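You operate a simulated robot arm through the tools that you are given. There is no shell and no other tool.

The job below is to be done with a simulated robot arm. You get a single attempt, and the scene is never put back.

JOB
Cure the purple mould's resin under the UV lamp for 20 seconds.
Fine: on the lamp's tray, pushed in; set the dial, switch on, press START once; switch off when the light is out; the mould stays inside, the other moulds stay put; spill nothing.

The check looks at the end state, three seconds after you hand in, the way a careful person would. Anything else that was tipped, shoved, dropped, spilled or broken makes it a failure.

ROBOT AND FRAMES
A 7-joint arm with a two-finger parallel gripper, fixed in place. Base frame: the origin is at the foot of the arm, x ahead of it, y to its left, z up. Readings come in mm, degrees, newtons and seconds.
Its first joint turns from -166.0 to 166.0 degrees. Payload 4.4 kg.
Tool frame: the origin (TCP) lies between the finger pads and is the grasp point; the fingertips stand 23 mm ahead of it; z points along the fingers, y is the line along which they close. The gripper opens to 94 mm. The fingers are 38 mm wide and 10 mm thick; the gripper's body (54 by 96 mm) begins 39 mm behind the TCP.
Orientation is that of the tool frame in the base frame, as a unit quaternion [x, y, z, w]. With the fingers straight down and closing along the base's y, the tool's x points along the base's -x, its y along +y and its z along -z.

CONTROLS
- The arm moves only by the tool play_rows. Its argument "rows" is a list of rows, each an object of numbers (a shift or turn left out is 0, a gripper value left out holds the last): "x", "y", "z": the shift along the tool's x, y, z in mm; "rx", "ry", "rz": the turn, a rotation vector about the tool's x, y, z in degrees; "hand": the closure in counts, from 0 (fully open) to 255 (shut). In form: [{"x": .., "y": .., "z": .., "rx": .., "ry": .., "rz": .., "hand": ..}, ...]. A call has 1 to 20 rows; each row shifts and turns the commanded pose from where the row before left it, along the tool's axes as they then stand. A row lasts 0.2 s, in which the tool goes at most 50 mm and 8.6 degrees; a call with a longer step from one row to the next is refused whole, and so is a gripper value outside its range. A pose out of reach is approached as far as the arm can. The call stops where the force on the tool passes 40 N (or 10 N more than at its start, if that is more) or the arm is blocked; 0.2 s more then pass. The fingers move at their own pace (about 108 mm/s each) and stop on an object; they squeeze with about 35 N. The grip force told is the motor's: it shows also when the fingers shut on nothing. Time passes only in rows, and 0.2 s behind the last, so rows that do not move let the fingers close. The reply holds the time, the measured pose of the TCP, the force on the tool along the base axes, the opening and the grip force, in the units named above and with some noise, with the torque about the TCP (base axes, N m) and any sound that the robot's microphone picked up.
- Cameras (640 x 400 px; columns grow to the right, rows downward): "scene" is fixed at [222.7, -502.2, 1773.3]; the picture's right is [-0.00, -1.00, 0.00], its down [-0.96, 0.00, -0.26] and it looks along [0.26, -0.00, -0.96] (base axes); focal length 356 px, centre (320, 200). "wrist" rides on the gripper at [86, 16, -75] in the tool frame; the picture's right is [-0.18, 0.98, 0.00], its down [-0.58, -0.11, -0.81] and it looks along [-0.79, -0.15, 0.59] (tool axes); focal length 243 px, centre (320, 200). There is no depth. A picture from a camera that has moved, and an enlarged one, comes with that camera's place and axes in the base frame and with its lens. The place of the scene camera against the robot may be out by one fixed shift of up to 12 mm in any direction.
- get_image(camera): a new picture of that camera. The clock stands still meanwhile.
- enlarge(camera, box): a new picture of the part [left, top, right, bottom] of that camera's present view, enlarged. The clock stands still meanwhile.
- sign_off(): hands the job in; it is judged then, once.

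Places have to be worked out from the pictures, the camera data and where the tool is seen. Open the gripper and draw the arm clear of the work before you hand the job in, unless the task says otherwise.

The tools are called after ">>>" as name(argument=value, ...) on one line, values as JSON. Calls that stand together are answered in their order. play_rows: Moves the arm, as the interface text tells. Its arguments: {"type":"object","properties":{"rows":{"type":"array","items":{"type":"object","properties":{"x":{"type":"number"},"y":{"type":"number"},"z":{"type":"number"},"rx":{"type":"number"},"ry":{"type":"number"},"rz":{"type":"number"},"hand":{"type":"number"}}}}},"required":["rows"]} The other tools are called the same way: get_image (camera) takes a picture; enlarge (camera, box) takes an enlarged picture of a part of a camera's view; sign_off () hands the job in.

At the start:

```text
clock: 0.0
tool_pos: [173.2, -496.6, 1401.7]
orientation: [0.0, 1.0, 0.0, 0.0]
ft_force: [-0.2, -0.3, -0.2]
wrist_torque: [-0.01, -0.01, -0.01]
grip_width: 94.1
grasp_force: 0.1
```

scene: 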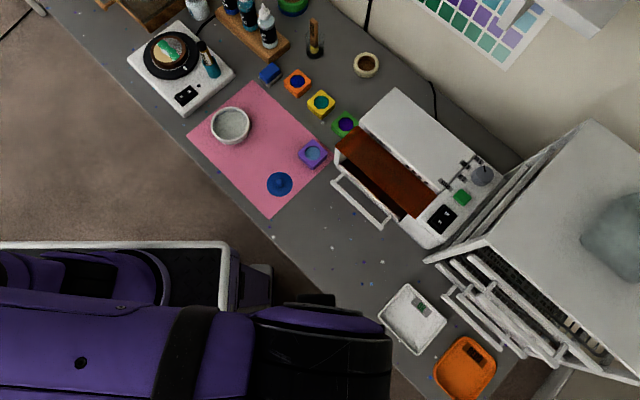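
wrist: 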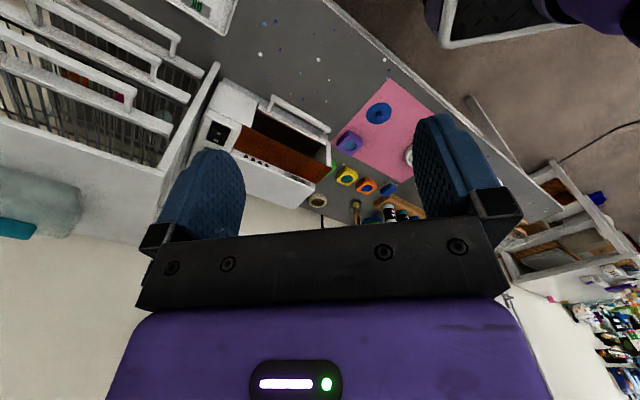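

I start by taking enlarged views of the lamp and the moulds to understand the layout.

>>> enlarge(camera="scene", box=[320, 80, 520, 260])

>>> enlarge(camera="scene", box=[180, 50, 380, 220])

>>> enlarge(camera="wrist", box=[190, 60, 430, 220])

```text
2.22 times, centred on (420, 170) of scene
camera zoom: at [222.7, -502.2, 1773.3], right [0.0, -1.0, 0.0], down [-0.96, 0.0, -0.26], along [0.26, 0.0, -0.96], focal length 791 px, centre (98, 267)
```

zoom: 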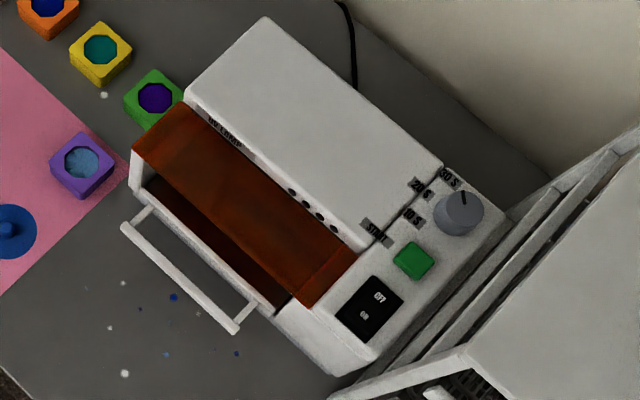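

```text
2.35 times, centred on (280, 135) of scene
camera zoom: at [222.7, -502.2, 1773.3], right [0.0, -1.0, 0.0], down [-0.96, 0.0, -0.26], along [0.26, 0.0, -0.96], focal length 837 px, centre (414, 353)
```

zoom: 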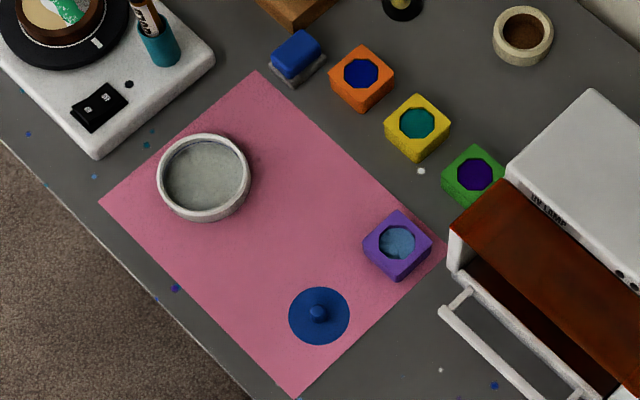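

```text
2.50 times, centred on (310, 140) of wrist
camera zoom: at [88.4, -481.0, 1477.4], right [0.18, 0.98, 0.0], down [0.58, -0.11, 0.81], along [0.79, -0.15, -0.59], focal length 606 px, centre (345, 350)
```

zoom: 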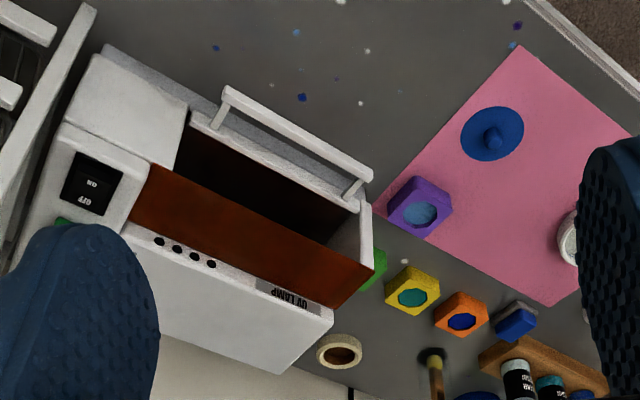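

The mould triangulates to about (577, -484, 925), and the lamp faces roughly (-0.71, +0.70) with its drawer out. I move to a closer viewpoint, turning the tool 45° to face the lamp.

>>> play_rows(rows=[{"x": -22.7, "y": -2.3, "z": 20.1}, {"x": -22.7, "y": -2.3, "z": 20.1}, {"x": -22.7, "y": -2.3, "z": 20.1}, {"x": -22.7, "y": -2.3, "z": 20.1}, {"x": -22.7, "y": -2.3, "z": 20.1}, {"x": -22.7, "y": -2.3, "z": 20.1}, {"x": -22.7, "y": -2.3, "z": 20.1}, {"x": -22.7, "y": -2.3, "z": 20.1}, {"x": -22.7, "y": -2.3, "z": 20.1}, {"x": -22.7, "y": -2.3, "z": 20.1}, {"rz": 7.5}, {"rz": 7.5}, {"rz": 7.5}, {"rz": 7.5}, {"rz": 7.5}, {"rz": 7.5}])

>>> get_image(camera="wrist")

>>> get_image(camera="scene")

```text
clock: 3.4
tool_pos: [400.9, -519.8, 1201.4]
orientation: [0.384, 0.923, 0.0, 0.0]
ft_force: [-0.6, -0.2, 0.3]
wrist_torque: [-0.02, 0.01, 0.01]
grip_width: 94.1
grasp_force: 0.0
```

```text
taken
camera wrist: at [352.1, -447.6, 1276.0], right [0.83, 0.56, 0.0], down [0.33, -0.49, 0.81], along [0.45, -0.67, -0.59], focal length 243 px, centre (320, 200)
```

wrist: 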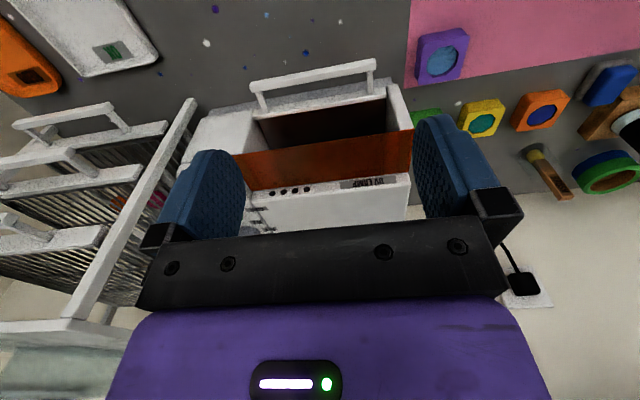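

```text
taken
```

scene: 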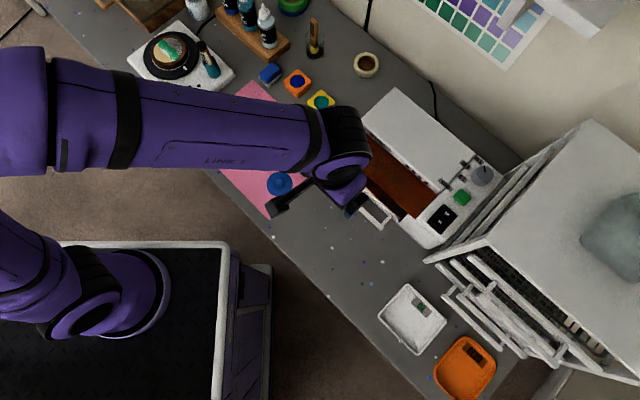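

The picture shows the drawer with its handle and an amber panel between drawer and lamp body. I enlarge to see how the panel and drawer fit together.

>>> enlarge(camera="wrist", box=[180, 40, 430, 240])

>>> enlarge(camera="scene", box=[400, 130, 520, 250])

```text
2.00 times, centred on (305, 140) of wrist
camera zoom: at [352.1, -447.6, 1276.0], right [0.83, 0.56, 0.0], down [0.33, -0.49, 0.81], along [0.45, -0.67, -0.59], focal length 485 px, centre (350, 320)
```

zoom: 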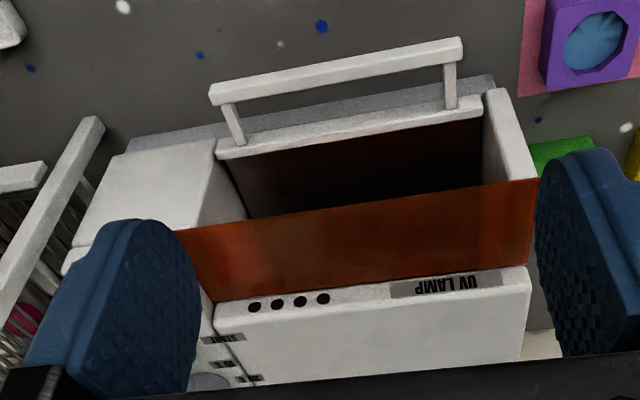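

```text
3.33 times, centred on (460, 190) of scene
camera zoom: at [222.7, -502.2, 1773.3], right [0.0, -1.0, 0.0], down [-0.96, 0.0, -0.26], along [0.26, 0.0, -0.96], focal length 1186 px, centre (-147, 233)
```

zoom: 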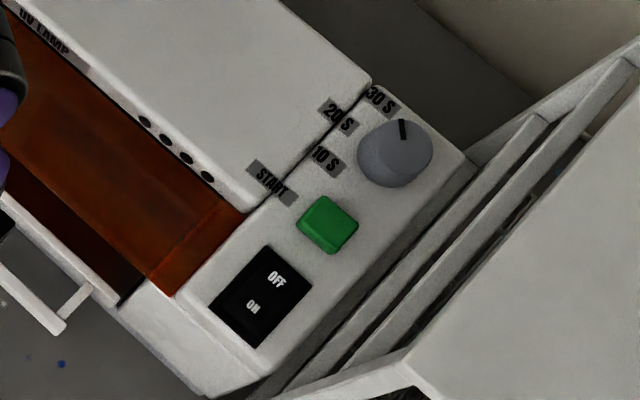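

The amber panel seems to be a canopy at z≈1030 projecting over the tray, so I need a lower frontal view. I back off slightly along tool x and descend 160 mm.

>>> play_rows(rows=[{"x": 6, "z": 20}, {"x": 6, "z": 20}, {"x": 6, "z": 20}, {"x": 6, "z": 20}, {"x": 6, "z": 20}, {"x": 6, "z": 20}, {"x": 6, "z": 20}, {"x": 6, "z": 20}])

>>> get_image(camera="wrist")

>>> enlarge(camera="wrist", box=[180, 60, 460, 240])

```text
clock: 5.2
tool_pos: [367.0, -485.4, 1040.7]
orientation: [0.383, 0.924, 0.0, 0.0]
ft_force: [0.1, 0.0, 0.4]
wrist_torque: [-0.03, 0.01, 0.02]
grip_width: 94.0
grasp_force: 0.0
```

```text
taken
camera wrist: at [317.9, -413.4, 1115.7], right [0.82, 0.57, 0.0], down [0.33, -0.49, 0.81], along [0.46, -0.67, -0.59], focal length 243 px, centre (320, 200)
```

wrist: 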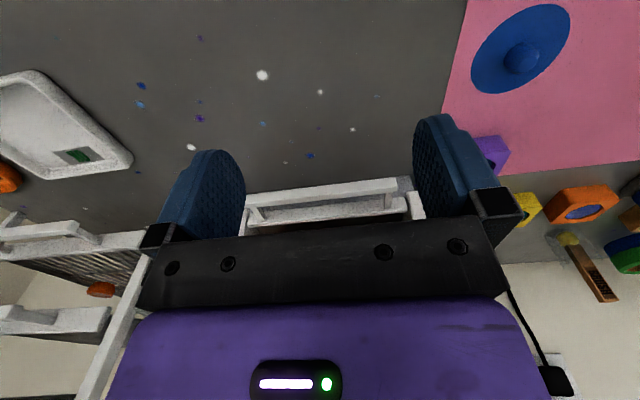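

```text
2.22 times, centred on (320, 150) of wrist
camera zoom: at [317.9, -413.4, 1115.7], right [0.82, 0.57, 0.0], down [0.33, -0.49, 0.81], along [0.46, -0.67, -0.59], focal length 539 px, centre (320, 311)
```

zoom: 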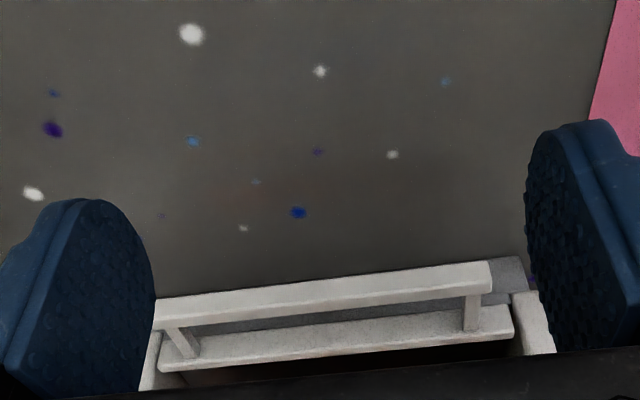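

The gripper body hides everything above the drawer front at this pitch. I tilt the tool 30° so the fingers lean toward the lamp and the camera looks nearly horizontally.

>>> play_rows(rows=[{"ry": -7.5}, {"ry": -7.5}, {"ry": -7.5}, {"ry": -7.5}])

>>> get_image(camera="wrist")

>>> enlarge(camera="wrist", box=[200, 60, 440, 240])

```text
clock: 6.4
tool_pos: [436.5, -456.0, 1042.2]
orientation: [0.29, 0.922, -0.079, 0.245]
ft_force: [0.3, -0.2, 0.2]
wrist_torque: [0.01, 0.04, 0.0]
grip_width: 93.9
grasp_force: 0.1
stopped in row 4: the arm was blocked; the commanded pose is now the measured one
```

```text
taken
camera wrist: at [354.4, -378.5, 1063.0], right [0.7, 0.71, 0.09], down [0.02, -0.14, 0.99], along [0.72, -0.69, -0.12], focal length 243 px, centre (320, 200)
```

wrist: 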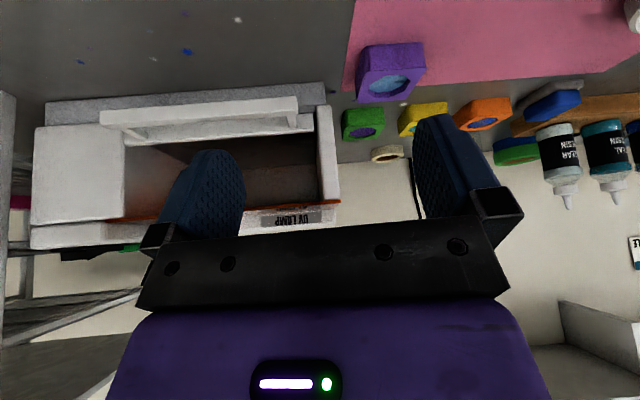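

```text
2.22 times, centred on (320, 150) of wrist
camera zoom: at [354.4, -378.5, 1063.0], right [0.7, 0.71, 0.09], down [0.02, -0.14, 0.99], along [0.72, -0.69, -0.12], focal length 539 px, centre (320, 311)
```

zoom: 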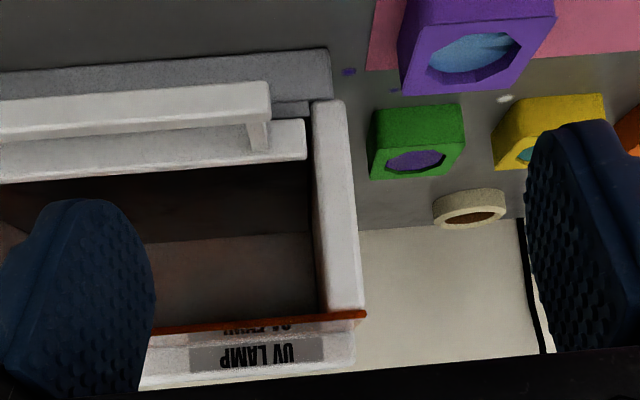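

The chamber has an open front with an amber visor on top, a tray with a front bar and handle. I take a few more enlarged views from here to separate tray, base plate and walls.

>>> enlarge(camera="wrist", box=[20, 70, 180, 270])

>>> enlarge(camera="wrist", box=[220, 80, 350, 220])

>>> enlarge(camera="scene", box=[320, 120, 450, 250])

```text
2.00 times, centred on (100, 170) of wrist
camera zoom: at [354.4, -378.5, 1063.0], right [0.7, 0.71, 0.09], down [0.02, -0.14, 0.99], along [0.72, -0.69, -0.12], focal length 485 px, centre (760, 260)
```

zoom: 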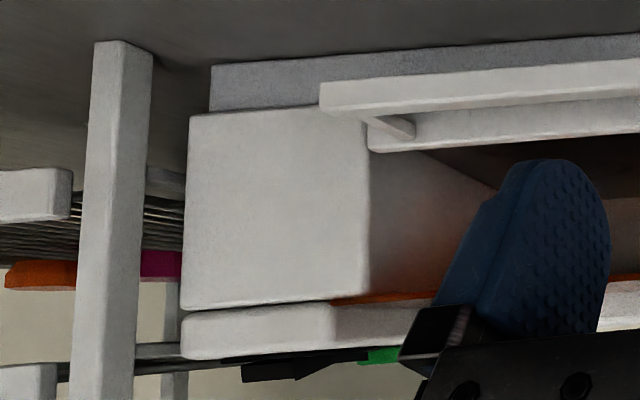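

```text
2.86 times, centred on (285, 150) of wrist
camera zoom: at [354.4, -378.5, 1063.0], right [0.7, 0.71, 0.09], down [0.02, -0.14, 0.99], along [0.72, -0.69, -0.12], focal length 693 px, centre (420, 343)
```

zoom: 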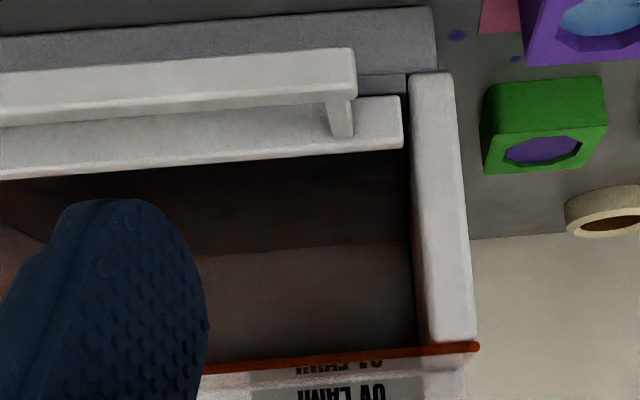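

```text
3.08 times, centred on (385, 185) of scene
camera zoom: at [222.7, -502.2, 1773.3], right [0.0, -1.0, 0.0], down [-0.96, 0.0, -0.26], along [0.26, 0.0, -0.96], focal length 1095 px, centre (120, 246)
```

zoom: 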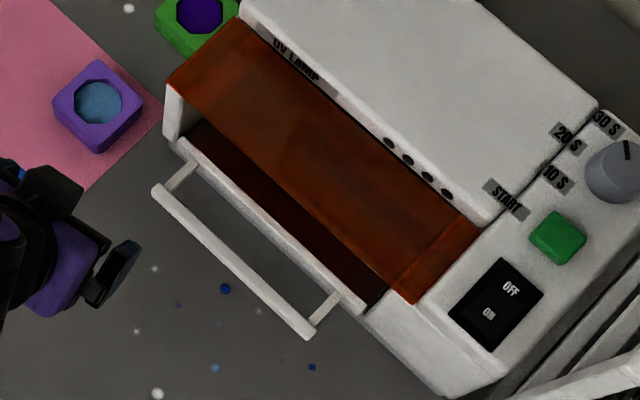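

The tray front bar looks flush with the chamber walls, so the tray appears to be in and must be pulled out by its handle first. I measure handle and bar more closely.

>>> enlarge(camera="scene", box=[325, 150, 385, 200])

>>> enlarge(camera="scene", box=[355, 180, 435, 245])

>>> enlarge(camera="scene", box=[285, 120, 365, 185])

```text
8.00 times, centred on (355, 175) of scene
camera zoom: at [222.7, -502.2, 1773.3], right [0.0, -1.0, 0.0], down [-0.96, 0.0, -0.26], along [0.26, 0.0, -0.96], focal length 2846 px, centre (40, 400)
```

zoom: 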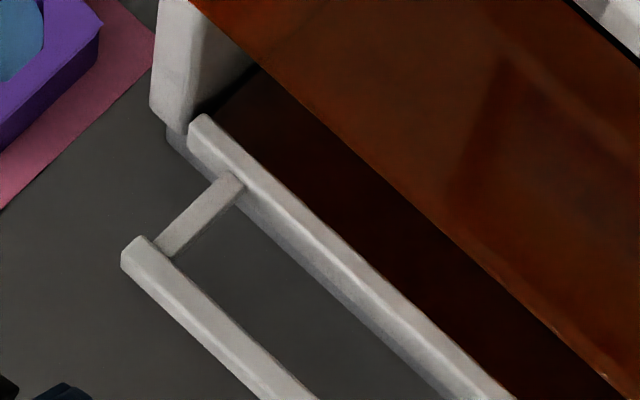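

```text
6.15 times, centred on (395, 212) of scene
camera zoom: at [222.7, -502.2, 1773.3], right [0.0, -1.0, 0.0], down [-0.96, 0.0, -0.26], along [0.26, 0.0, -0.96], focal length 2190 px, centre (-142, 123)
```

zoom: 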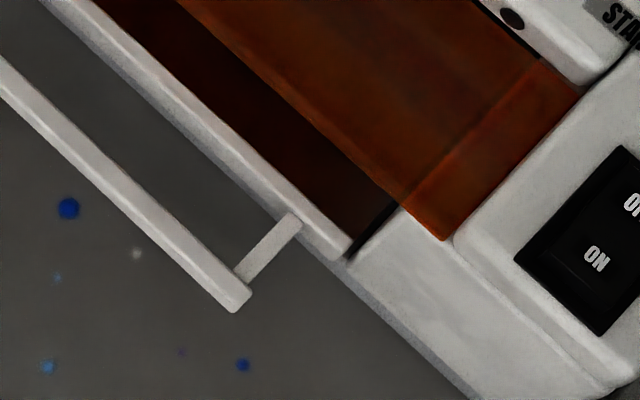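

```text
6.15 times, centred on (325, 152) of scene
camera zoom: at [222.7, -502.2, 1773.3], right [0.0, -1.0, 0.0], down [-0.96, 0.0, -0.26], along [0.26, 0.0, -0.96], focal length 2190 px, centre (289, 492)
```

zoom: 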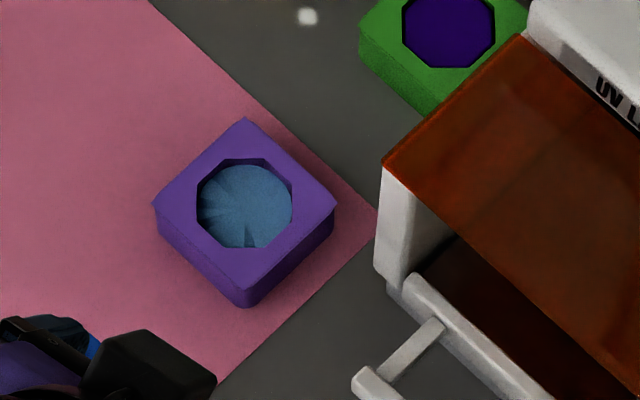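

The handle sits about 45 mm outside the tray bar, with a gap of roughly 28 mm – enough for one finger. I return the tool to vertical and turn it so it closes along the pull direction.

>>> play_rows(rows=[{"rx": 0.6, "ry": 7.4, "rz": 2.45}, {"rx": 0.6, "ry": 7.4, "rz": 2.45}, {"rx": 0.6, "ry": 7.4, "rz": 2.45}, {"rx": 0.6, "ry": 7.4, "rz": 2.45}, {"rz": -7.5}, {"rz": -7.5}, {"rz": -7.5}, {"rz": -7.5}, {"rz": -7.5}, {"rz": -7.5}, {"rz": -7.5}, {"rz": -7.5}, {"rz": -7.5}, {"rz": -7.5}, {"rz": -7.5}, {"rz": -7.5}])

>>> get_image(camera="wrist")

>>> get_image(camera="scene")

```text
clock: 9.8
tool_pos: [435.0, -457.3, 1040.6]
orientation: [-0.382, 0.924, -0.003, 0.002]
ft_force: [0.9, 0.2, 0.5]
wrist_torque: [0.03, -0.02, 0.02]
grip_width: 94.2
grasp_force: 0.0
```

```text
taken
camera wrist: at [362.7, -506.2, 1116.0], right [-0.56, 0.83, 0.0], down [0.49, 0.34, 0.81], along [0.67, 0.45, -0.59], focal length 243 px, centre (320, 200)
```

wrist: 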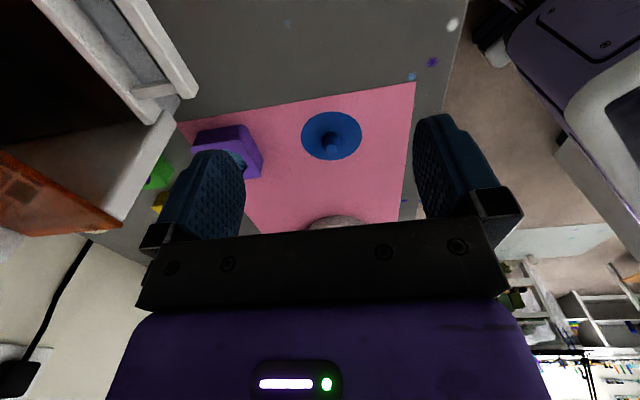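

```text
taken
```

scene: 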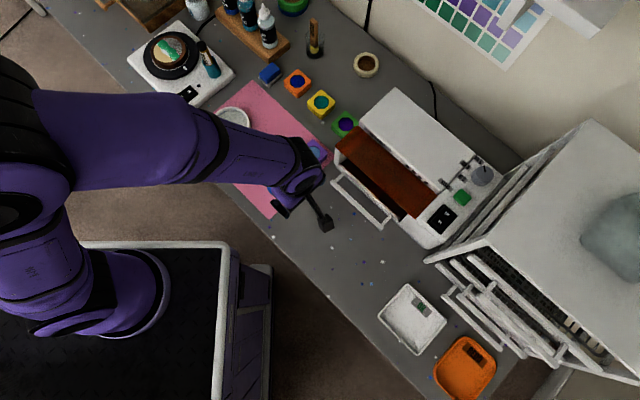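

The orientation is reached and the wrist camera now looks along the lamp front. I enlarge the tray corner to check the gap and whether the tray sits fully in.

>>> enlarge(camera="wrist", box=[0, 0, 220, 240])

```text
1.67 times, centred on (110, 120) of wrist
camera zoom: at [362.7, -506.2, 1116.0], right [-0.56, 0.83, 0.0], down [0.49, 0.34, 0.81], along [0.67, 0.45, -0.59], focal length 404 px, centre (670, 333)
```

zoom: 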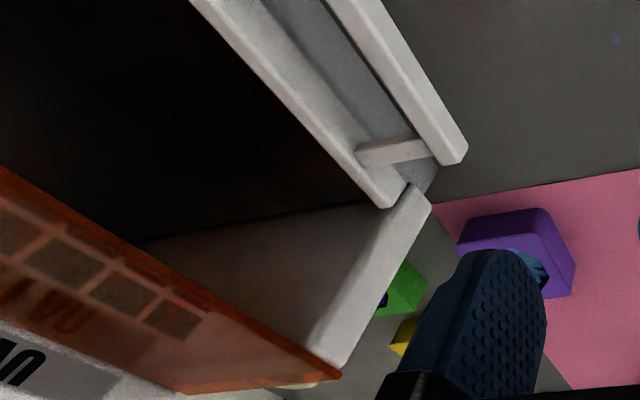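

The bar end is flush with the wall front, so the tray is in. I move over the handle centre and tilt the tool 20° inward so the gripper body stays clear of the amber visor.

>>> play_rows(rows=[{"x": 24, "y": -18.5, "z": 8}, {"x": 24, "y": -18.5, "z": 8}, {"x": 24, "y": -18.5, "z": 8}, {"x": 24, "y": -18.5, "z": 8}, {"rx": 5}, {"rx": 5}, {"rx": 5}, {"rx": 5}])

>>> get_image(camera="wrist")

>>> get_image(camera="scene")

```text
clock: 11.6
tool_pos: [418.6, -577.2, 1009.2]
orientation: [-0.375, 0.91, -0.164, 0.067]
ft_force: [0.5, 0.9, -0.4]
wrist_torque: [0.0, 0.03, -0.01]
grip_width: 94.1
grasp_force: 0.0
```

```text
taken
camera wrist: at [329.4, -609.2, 1074.0], right [-0.52, 0.78, -0.34], down [0.29, 0.54, 0.79], along [0.81, 0.31, -0.5], focal length 243 px, centre (320, 200)
```

wrist: 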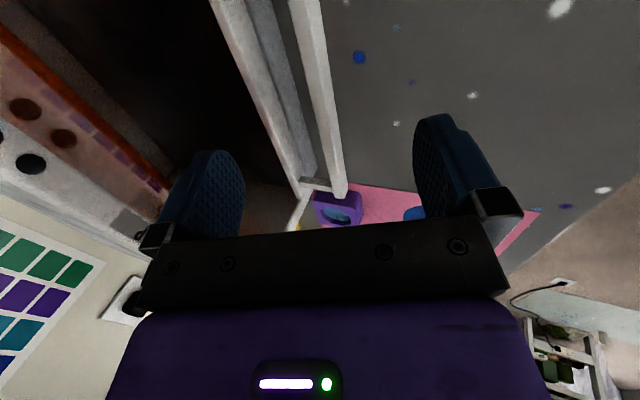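

```text
taken
```

scene: 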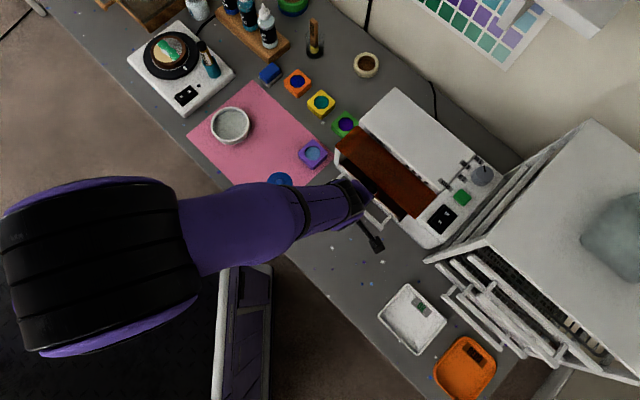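

The handle centre works out to u≈726, z≈951 (lamp frame), so the TCP must advance along the fingers. I narrow the gripper to about 26 mm so the inner finger fits the gap, then go down part of the way and check.

>>> play_rows(rows=[{"hand": 186}, {"hand": 186}, {"hand": 186}, {"z": 8, "y": -0.4, "hand": 186}, {"z": 8, "y": -0.4, "hand": 186}, {"z": 8, "y": -0.4, "hand": 186}])

>>> get_image(camera="wrist")

>>> enlarge(camera="wrist", box=[200, 0, 440, 240])

>>> enlarge(camera="scene", box=[320, 140, 440, 250])

```text
clock: 13.0
tool_pos: [425.6, -583.5, 987.3]
orientation: [-0.375, 0.91, -0.163, 0.067]
ft_force: [0.9, 0.1, 0.5]
wrist_torque: [-0.03, -0.01, 0.03]
grip_width: 25.8
grasp_force: 0.1
```

```text
taken
camera wrist: at [336.2, -615.6, 1051.8], right [-0.52, 0.78, -0.34], down [0.29, 0.54, 0.79], along [0.81, 0.31, -0.5], focal length 243 px, centre (320, 200)
```

wrist: 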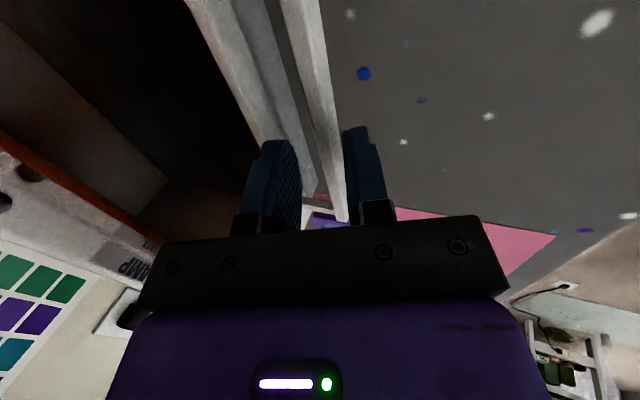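

```text
1.67 times, centred on (320, 120) of wrist
camera zoom: at [336.2, -615.6, 1051.8], right [-0.52, 0.78, -0.34], down [0.29, 0.54, 0.79], along [0.81, 0.31, -0.5], focal length 404 px, centre (320, 333)
```

zoom: 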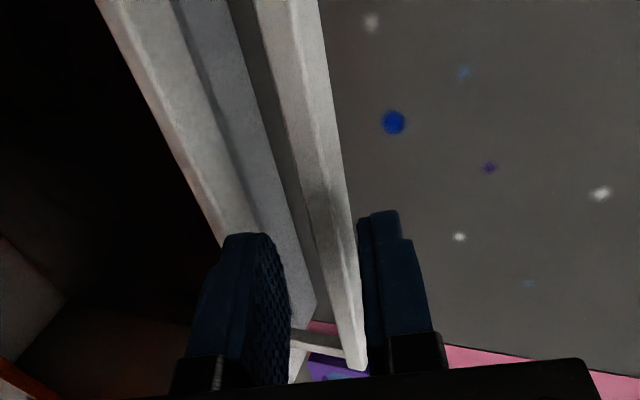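

```text
3.64 times, centred on (380, 195) of scene
camera zoom: at [222.7, -502.2, 1773.3], right [0.0, -1.0, 0.0], down [-0.96, 0.0, -0.26], along [0.26, 0.0, -0.96], focal length 1294 px, centre (102, 218)
```

zoom: 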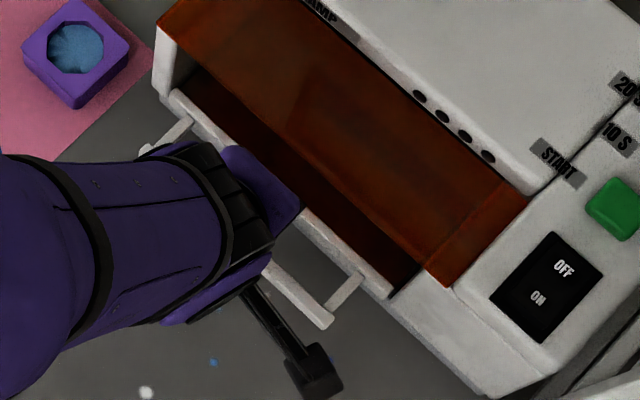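

The handle projects exactly between the fingers, about 38 mm ahead of the TCP. I advance 31 mm and close on the handle.

>>> play_rows(rows=[{"z": 7.75}, {"z": 7.75}, {"z": 7.75}, {"z": 7.75}, {"hand": 255}, {"hand": 255}, {"hand": 255}])

>>> get_image(camera="wrist")

```text
clock: 14.7
tool_pos: [431.6, -588.9, 956.7]
orientation: [-0.377, 0.91, -0.159, 0.066]
ft_force: [-9.1, 8.3, 8.5]
wrist_torque: [-0.21, 0.9, 1.69]
grip_width: 13.3
grasp_force: 45.4
stopped in row 7: the force on the tool passed its limit at 41 N (the readings are from after the stop); the commanded pose is now the measured one
```

```text
taken
camera wrist: at [341.9, -621.3, 1021.7], right [-0.52, 0.78, -0.33], down [0.29, 0.53, 0.8], along [0.8, 0.32, -0.51], focal length 243 px, centre (320, 200)
```

wrist: 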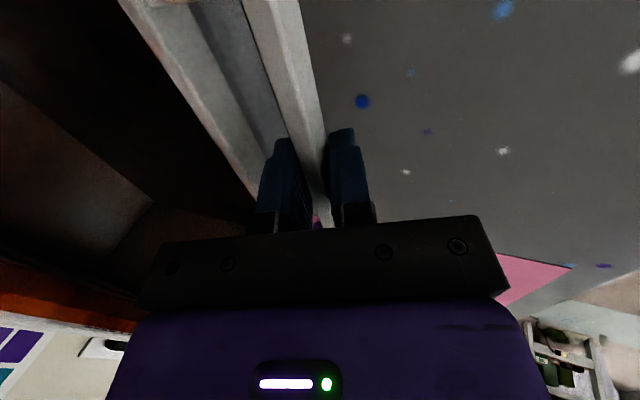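

Gripped at 13 mm width. Now I pull the tray straight outward (combination of tool y and z), 40 mm at first.

>>> play_rows(rows=[{"y": 1.9, "z": -0.68}, {"y": 3.76, "z": -1.37}, {"y": 4.7, "z": -1.71}, {"y": 4.7, "z": -1.71}, {"y": 4.7, "z": -1.71}, {"y": 4.7, "z": -1.71}, {"y": 4.7, "z": -1.71}, {"y": 4.7, "z": -1.71}])

>>> get_image(camera="wrist")

>>> enlarge(camera="scene", box=[320, 120, 460, 250])

```text
clock: 16.4
tool_pos: [406.2, -563.9, 956.8]
orientation: [-0.375, 0.911, -0.16, 0.067]
ft_force: [-1.8, -1.4, 6.7]
wrist_torque: [-0.04, 0.69, 1.66]
grip_width: 13.4
grasp_force: 44.8
```

```text
taken
camera wrist: at [316.7, -596.0, 1021.5], right [-0.52, 0.79, -0.33], down [0.29, 0.53, 0.8], along [0.8, 0.32, -0.5], focal length 243 px, centre (320, 200)
```

wrist: 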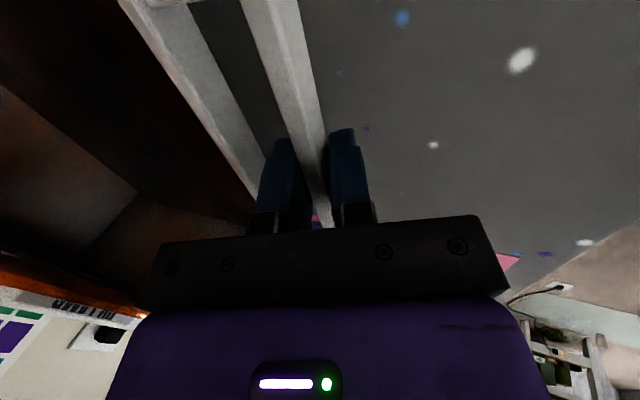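

```text
3.08 times, centred on (390, 185) of scene
camera zoom: at [222.7, -502.2, 1773.3], right [0.0, -1.0, 0.0], down [-0.96, 0.0, -0.26], along [0.26, 0.0, -0.96], focal length 1095 px, centre (105, 246)
```

zoom: 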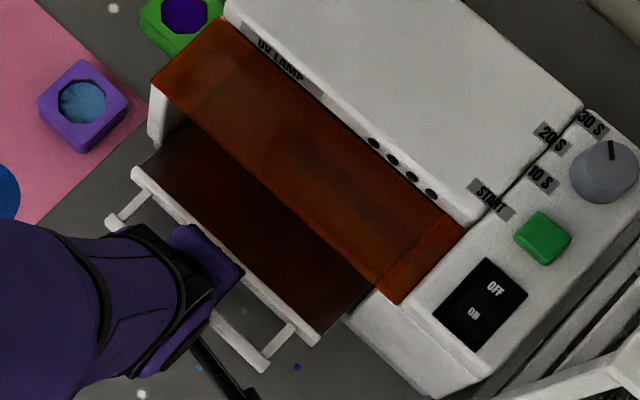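

The tray slides out freely. I pull another 30 mm and watch that the pose stays true.

>>> play_rows(rows=[{"y": 4.7, "z": -1.71}, {"y": 4.7, "z": -1.71}, {"y": 4.7, "z": -1.71}, {"y": 4.7, "z": -1.71}, {"y": 4.7, "z": -1.71}, {"y": 4.7, "z": -1.71}])

```text
clock: 17.9
tool_pos: [385.3, -542.9, 956.2]
orientation: [-0.375, 0.911, -0.159, 0.067]
ft_force: [-2.0, -2.4, 4.7]
wrist_torque: [-0.08, 0.7, 1.64]
grip_width: 14.0
grasp_force: 44.8
```

65 mm out and still on track. I pull another 25 mm.

>>> play_rows(rows=[{"y": 4.7, "z": -1.71}, {"y": 4.7, "z": -1.71}, {"y": 4.7, "z": -1.71}, {"y": 4.7, "z": -1.71}, {"y": 4.7, "z": -1.71}])

>>> enlarge(camera="scene", box=[310, 120, 450, 250])

>>> get_image(camera="wrist")

```text
clock: 19.1
tool_pos: [368.4, -524.0, 957.5]
orientation: [-0.375, 0.911, -0.159, 0.066]
ft_force: [-3.3, -4.0, 9.4]
wrist_torque: [-0.4, 1.04, 1.43]
grip_width: 13.5
grasp_force: 44.7
```

```text
3.08 times, centred on (380, 185) of scene
camera zoom: at [222.7, -502.2, 1773.3], right [0.0, -1.0, 0.0], down [-0.96, 0.0, -0.26], along [0.26, 0.0, -0.96], focal length 1095 px, centre (135, 246)
```

zoom: 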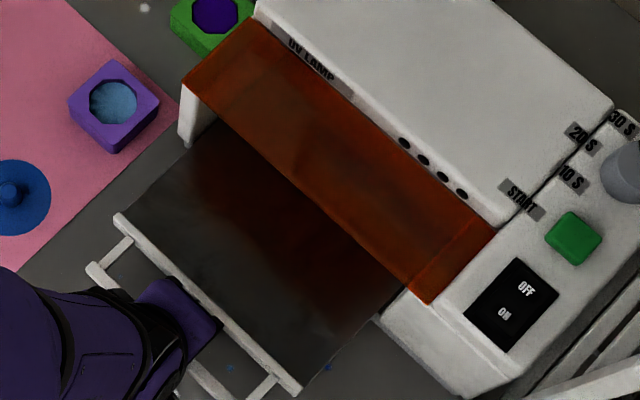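

```text
taken
camera wrist: at [277.9, -557.2, 1021.4], right [-0.52, 0.79, -0.33], down [0.29, 0.53, 0.8], along [0.8, 0.32, -0.5], focal length 243 px, centre (320, 200)
```

wrist: 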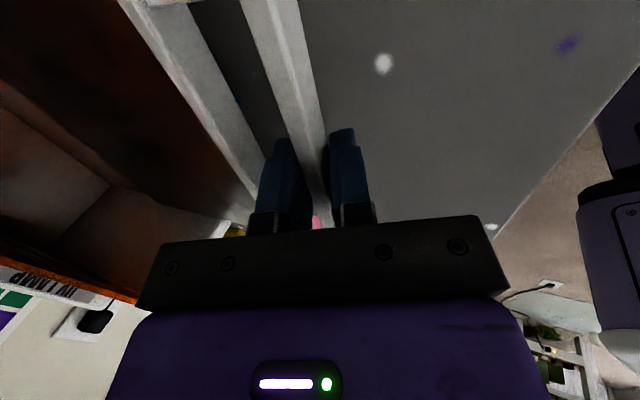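

The tray is out about 91 mm, exposing its flat floor, which gives room ahead of the visor. I open the fingers only to 26 mm, back off along the tool axis and look.

>>> play_rows(rows=[{"hand": 190}, {"hand": 190}, {"z": -10, "hand": 190}, {"z": -15, "hand": 190}, {"z": -20, "hand": 190}, {"z": -25, "hand": 190}, {"z": -25, "hand": 190}])

>>> get_image(camera="wrist")

>>> get_image(camera="scene")

```text
clock: 20.6
tool_pos: [345.6, -502.0, 1046.3]
orientation: [-0.375, 0.911, -0.158, 0.066]
ft_force: [0.5, 0.0, -0.8]
wrist_torque: [0.02, 0.01, -0.02]
grip_width: 23.9
grasp_force: 0.0
```

```text
taken
camera wrist: at [256.3, -534.3, 1111.2], right [-0.52, 0.79, -0.33], down [0.29, 0.53, 0.8], along [0.8, 0.32, -0.5], focal length 243 px, centre (320, 200)
```

wrist: 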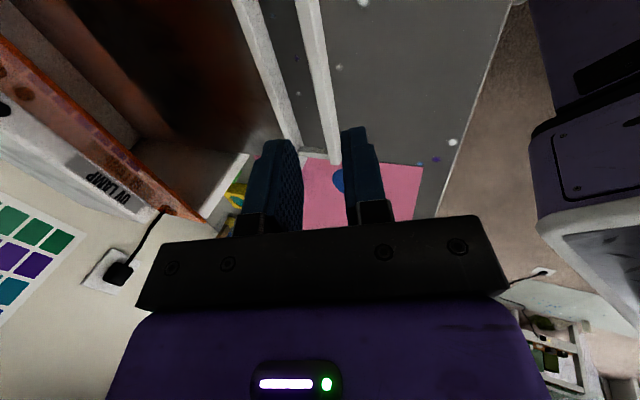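

```text
taken
```

scene: 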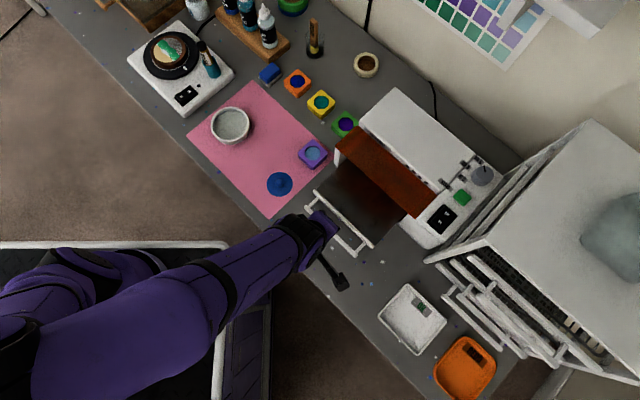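

Released cleanly, tray stays out. Now I untilt, turn the tool back by 90° so it closes along the lamp's long axis (the mould's faces are aligned with it), and travel above the purple mould.

>>> play_rows(rows=[{"rx": -6.57, "hand": 100}, {"rx": -6.57}, {"rx": -6.57}, {"rz": 7.5}, {"rz": 7.5}, {"rz": 7.5}, {"rz": 7.5}, {"rz": 7.5}, {"rz": 7.5}, {"rz": 7.5}, {"rz": 7.5}, {"rz": 7.5}, {"rz": 7.5}, {"rz": 7.5}, {"rz": 7.5}])

```text
clock: 23.9
tool_pos: [344.5, -503.0, 1046.3]
orientation: [0.385, 0.923, 0.001, 0.002]
ft_force: [0.8, -0.6, 0.7]
wrist_torque: [-0.04, -0.01, 0.02]
grip_width: 57.4
grasp_force: 0.1
```

Vertical and yawed correctly. I travel above the purple mould at safe height with the gripper opened to about 79 mm.

>>> play_rows(rows=[{"x": -17, "y": 22.2, "hand": 40}, {"x": -17, "y": 22.2}, {"x": -17, "y": 22.2}, {"x": -17, "y": 22.2}, {"x": -17, "y": 22.2}, {"x": -17, "y": 22.2}, {"x": -17, "y": 22.2}, {"x": -17, "y": 22.2}])

>>> get_image(camera="wrist")

>>> enlarge(camera="wrist", box=[200, 0, 440, 220])

>>> enlarge(camera="scene", box=[300, 120, 460, 260])

```text
clock: 25.6
tool_pos: [566.1, -472.7, 1048.2]
orientation: [0.384, 0.923, 0.0, 0.003]
ft_force: [-0.1, -0.1, -0.3]
wrist_torque: [0.0, -0.01, 0.02]
grip_width: 79.5
grasp_force: 0.0
```

```text
taken
camera wrist: at [517.8, -400.9, 1122.0], right [0.83, 0.56, 0.0], down [0.33, -0.49, 0.81], along [0.45, -0.67, -0.59], focal length 243 px, centre (320, 200)
```

wrist: 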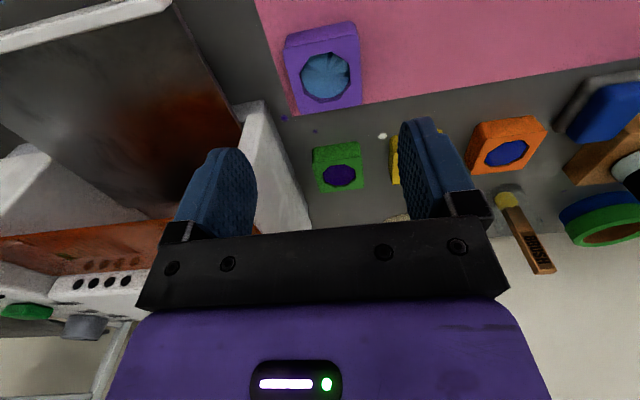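

```text
1.82 times, centred on (320, 110) of wrist
camera zoom: at [517.8, -400.9, 1122.0], right [0.83, 0.56, 0.0], down [0.33, -0.49, 0.81], along [0.45, -0.67, -0.59], focal length 441 px, centre (320, 364)
```

zoom: 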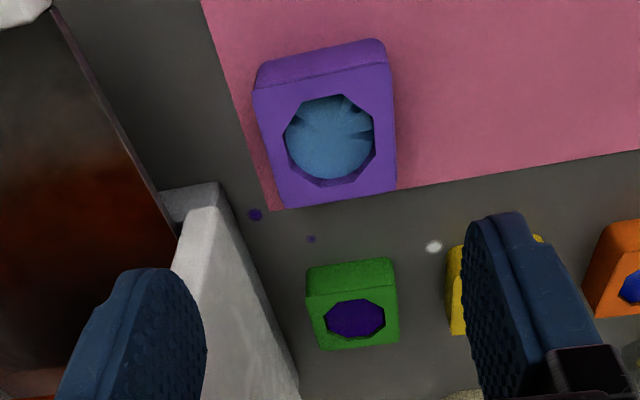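

```text
2.86 times, centred on (380, 190) of scene
camera zoom: at [222.7, -502.2, 1773.3], right [0.0, -1.0, 0.0], down [-0.96, 0.0, -0.26], along [0.26, 0.0, -0.96], focal length 1017 px, centre (149, 229)
```

zoom: 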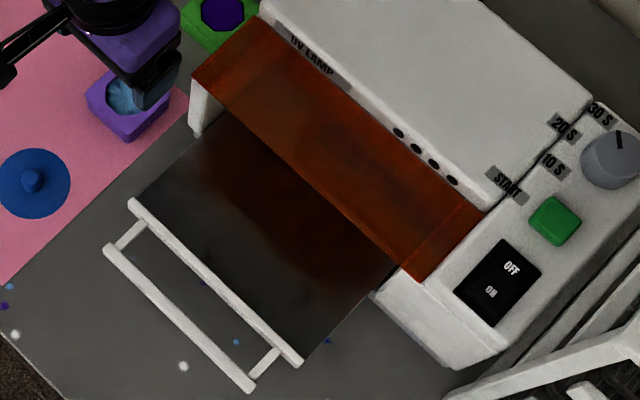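

The mould's top is about 54 mm square, centred near (578, -482.5), top at z≈926, resting at ≈900. I shift over it and descend to z≈965 to check alignment before the final approach.

>>> play_rows(rows=[{"x": -7.6, "y": 0.7}, {"x": -7.6, "y": 0.7}, {"z": 16}, {"z": 16}, {"z": 16}, {"z": 16}, {"z": 16}])

>>> get_image(camera="wrist")

>>> enlarge(camera="wrist", box=[200, 0, 440, 240])

>>> enlarge(camera="scene", box=[270, 110, 370, 190])

```text
clock: 27.2
tool_pos: [579.5, -482.3, 967.2]
orientation: [0.384, 0.923, 0.0, 0.002]
ft_force: [-0.4, -0.2, 0.2]
wrist_torque: [0.02, -0.01, 0.04]
grip_width: 79.0
grasp_force: 0.1
```

```text
taken
camera wrist: at [529.7, -410.4, 1040.8], right [0.83, 0.56, 0.0], down [0.33, -0.49, 0.81], along [0.46, -0.67, -0.59], focal length 243 px, centre (320, 200)
```

wrist: 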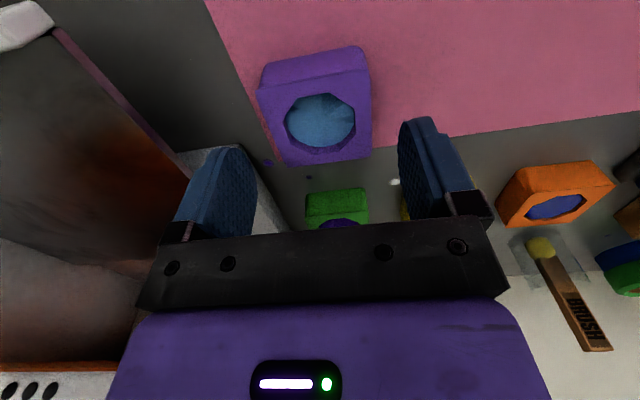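

```text
1.67 times, centred on (320, 120) of wrist
camera zoom: at [529.7, -410.4, 1040.8], right [0.83, 0.56, 0.0], down [0.33, -0.49, 0.81], along [0.46, -0.67, -0.59], focal length 404 px, centre (320, 333)
```

zoom: 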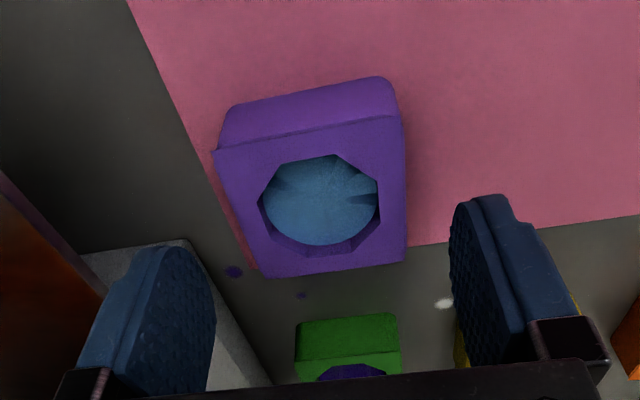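

```text
5.00 times, centred on (320, 150) of scene
camera zoom: at [222.7, -502.2, 1773.3], right [0.0, -1.0, 0.0], down [-0.96, 0.0, -0.26], along [0.26, 0.0, -0.96], focal length 1779 px, centre (320, 450)
```

zoom: 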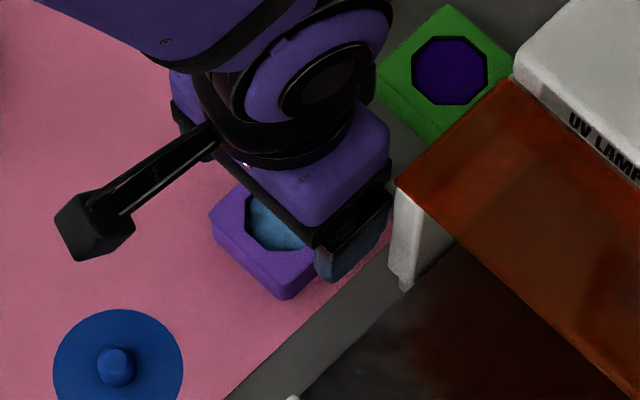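

The mould is centred between the fingers to within about 1.5 mm. I nudge 1 mm, descend to z≈929 and close gently on it.

>>> play_rows(rows=[{"x": 1, "y": -1, "z": 9}, {"z": 10}, {"z": 10}, {"z": 9}, {}, {"hand": 60}, {"hand": 75}, {"hand": 90}, {"hand": 105}, {"hand": 120}, {"hand": 120}])

>>> get_image(camera="wrist")

```text
clock: 29.6
tool_pos: [577.5, -483.2, 930.2]
orientation: [0.385, 0.923, 0.0, 0.002]
ft_force: [0.2, 0.9, 0.5]
wrist_torque: [0.02, 0.01, -0.03]
grip_width: 57.3
grasp_force: 34.7
```

```text
taken
camera wrist: at [528.7, -410.6, 1003.5], right [0.83, 0.56, 0.0], down [0.33, -0.49, 0.81], along [0.46, -0.67, -0.59], focal length 243 px, centre (320, 200)
```

wrist: 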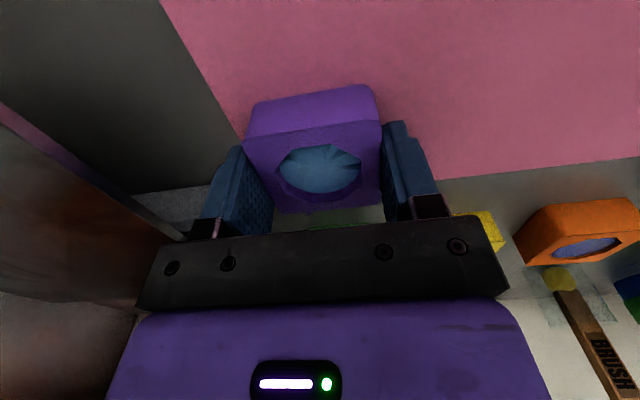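

The mould is held (57 mm, 35 N). I lift it slowly and level, then back off outward before moving along the lamp front.

>>> play_rows(rows=[{"z": -1}, {"z": -2}, {"z": -4}, {"z": -6}, {"z": -8}, {"z": -9}, {"z": -9}, {"z": -9}, {"z": -9}, {"z": -8}, {"z": -6}, {"z": -4}, {"z": -2}, {"z": -1}, {}])

>>> get_image(camera="wrist")

```text
clock: 32.9
tool_pos: [576.4, -482.8, 1006.5]
orientation: [0.384, 0.923, 0.0, 0.002]
ft_force: [-0.1, 0.5, -0.2]
wrist_torque: [0.01, -0.01, -0.02]
grip_width: 57.0
grasp_force: 35.5
```

```text
taken
camera wrist: at [527.8, -410.5, 1081.1], right [0.83, 0.56, 0.0], down [0.33, -0.49, 0.81], along [0.46, -0.67, -0.59], focal length 243 px, centre (320, 200)
```

wrist: 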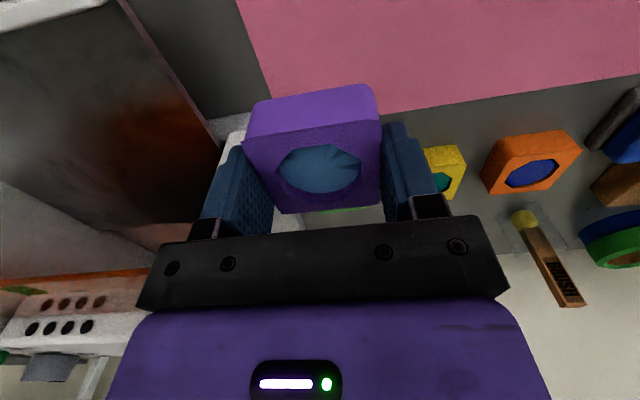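

Lifted level with no spill. Now I shift outward 21 mm, then move slowly along the lamp front with ramps so the resin does not slosh.

>>> play_rows(rows=[{"x": 2}, {"x": 5}, {"x": 7}, {"x": 5}, {"x": 2}, {"y": -2}, {"y": -5}, {"y": -8}, {"y": -10}, {"y": -10}, {"y": -10}, {"y": -10}, {"y": -10}, {"y": -8}, {"y": -5}, {"y": -2}, {}])

>>> get_image(camera="wrist")

>>> enlarge(camera="scene", box=[280, 110, 440, 250])

```text
clock: 36.5
tool_pos: [505.5, -525.6, 1006.3]
orientation: [0.385, 0.923, 0.0, 0.002]
ft_force: [-0.5, -0.1, -0.4]
wrist_torque: [-0.03, -0.03, 0.03]
grip_width: 57.1
grasp_force: 34.8
```

```text
taken
camera wrist: at [456.2, -452.2, 1080.9], right [0.83, 0.56, 0.0], down [0.33, -0.49, 0.81], along [0.46, -0.67, -0.59], focal length 243 px, centre (320, 200)
```

wrist: 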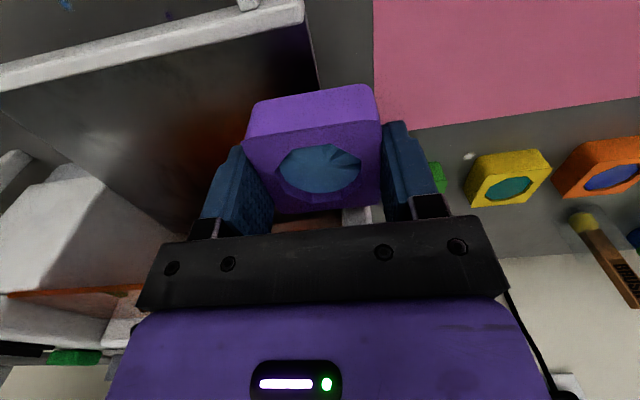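

```text
2.86 times, centred on (360, 180) of scene
camera zoom: at [222.7, -502.2, 1773.3], right [0.0, -1.0, 0.0], down [-0.96, 0.0, -0.26], along [0.26, 0.0, -0.96], focal length 1017 px, centre (206, 257)
```

zoom: 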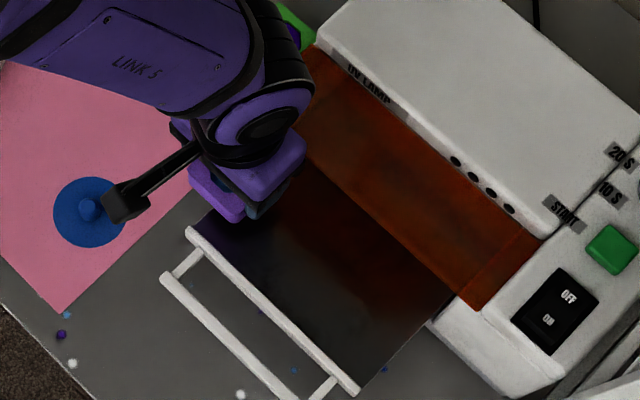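

Currently at u≈729, v≈14. I continue 94 mm along the lamp front to the tray centre.

>>> play_rows(rows=[{"y": -2}, {"y": -5}, {"y": -8}, {"y": -10}, {"y": -10}, {"y": -10}, {"y": -10}, {"y": -10}, {"y": -10}, {"y": -8}, {"y": -6}, {"y": -3}, {"y": -2}, {}])

>>> get_image(camera="wrist")

>>> enlarge(camera="scene", box=[280, 110, 440, 250])

```text
clock: 39.5
tool_pos: [438.8, -590.6, 1005.9]
orientation: [0.384, 0.923, 0.0, 0.002]
ft_force: [-0.3, 0.4, -0.6]
wrist_torque: [0.01, -0.01, -0.01]
grip_width: 57.3
grasp_force: 35.2
```

```text
taken
camera wrist: at [389.5, -518.2, 1080.9], right [0.83, 0.56, 0.0], down [0.33, -0.49, 0.81], along [0.46, -0.67, -0.59], focal length 243 px, centre (320, 200)
```

wrist: 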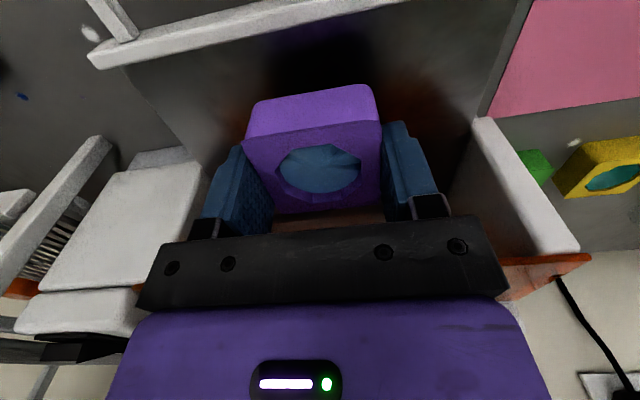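

```text
2.86 times, centred on (360, 180) of scene
camera zoom: at [222.7, -502.2, 1773.3], right [0.0, -1.0, 0.0], down [-0.96, 0.0, -0.26], along [0.26, 0.0, -0.96], focal length 1017 px, centre (206, 257)
```

zoom: 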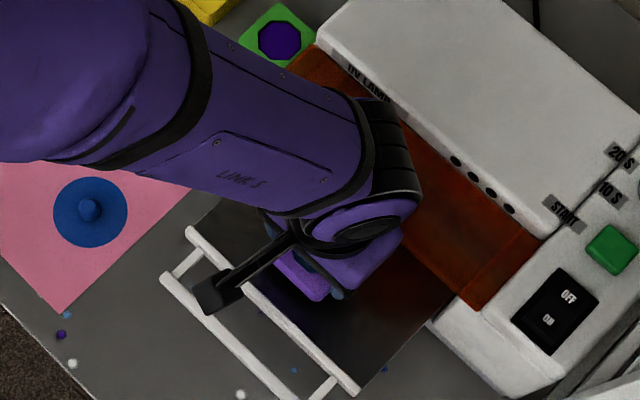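

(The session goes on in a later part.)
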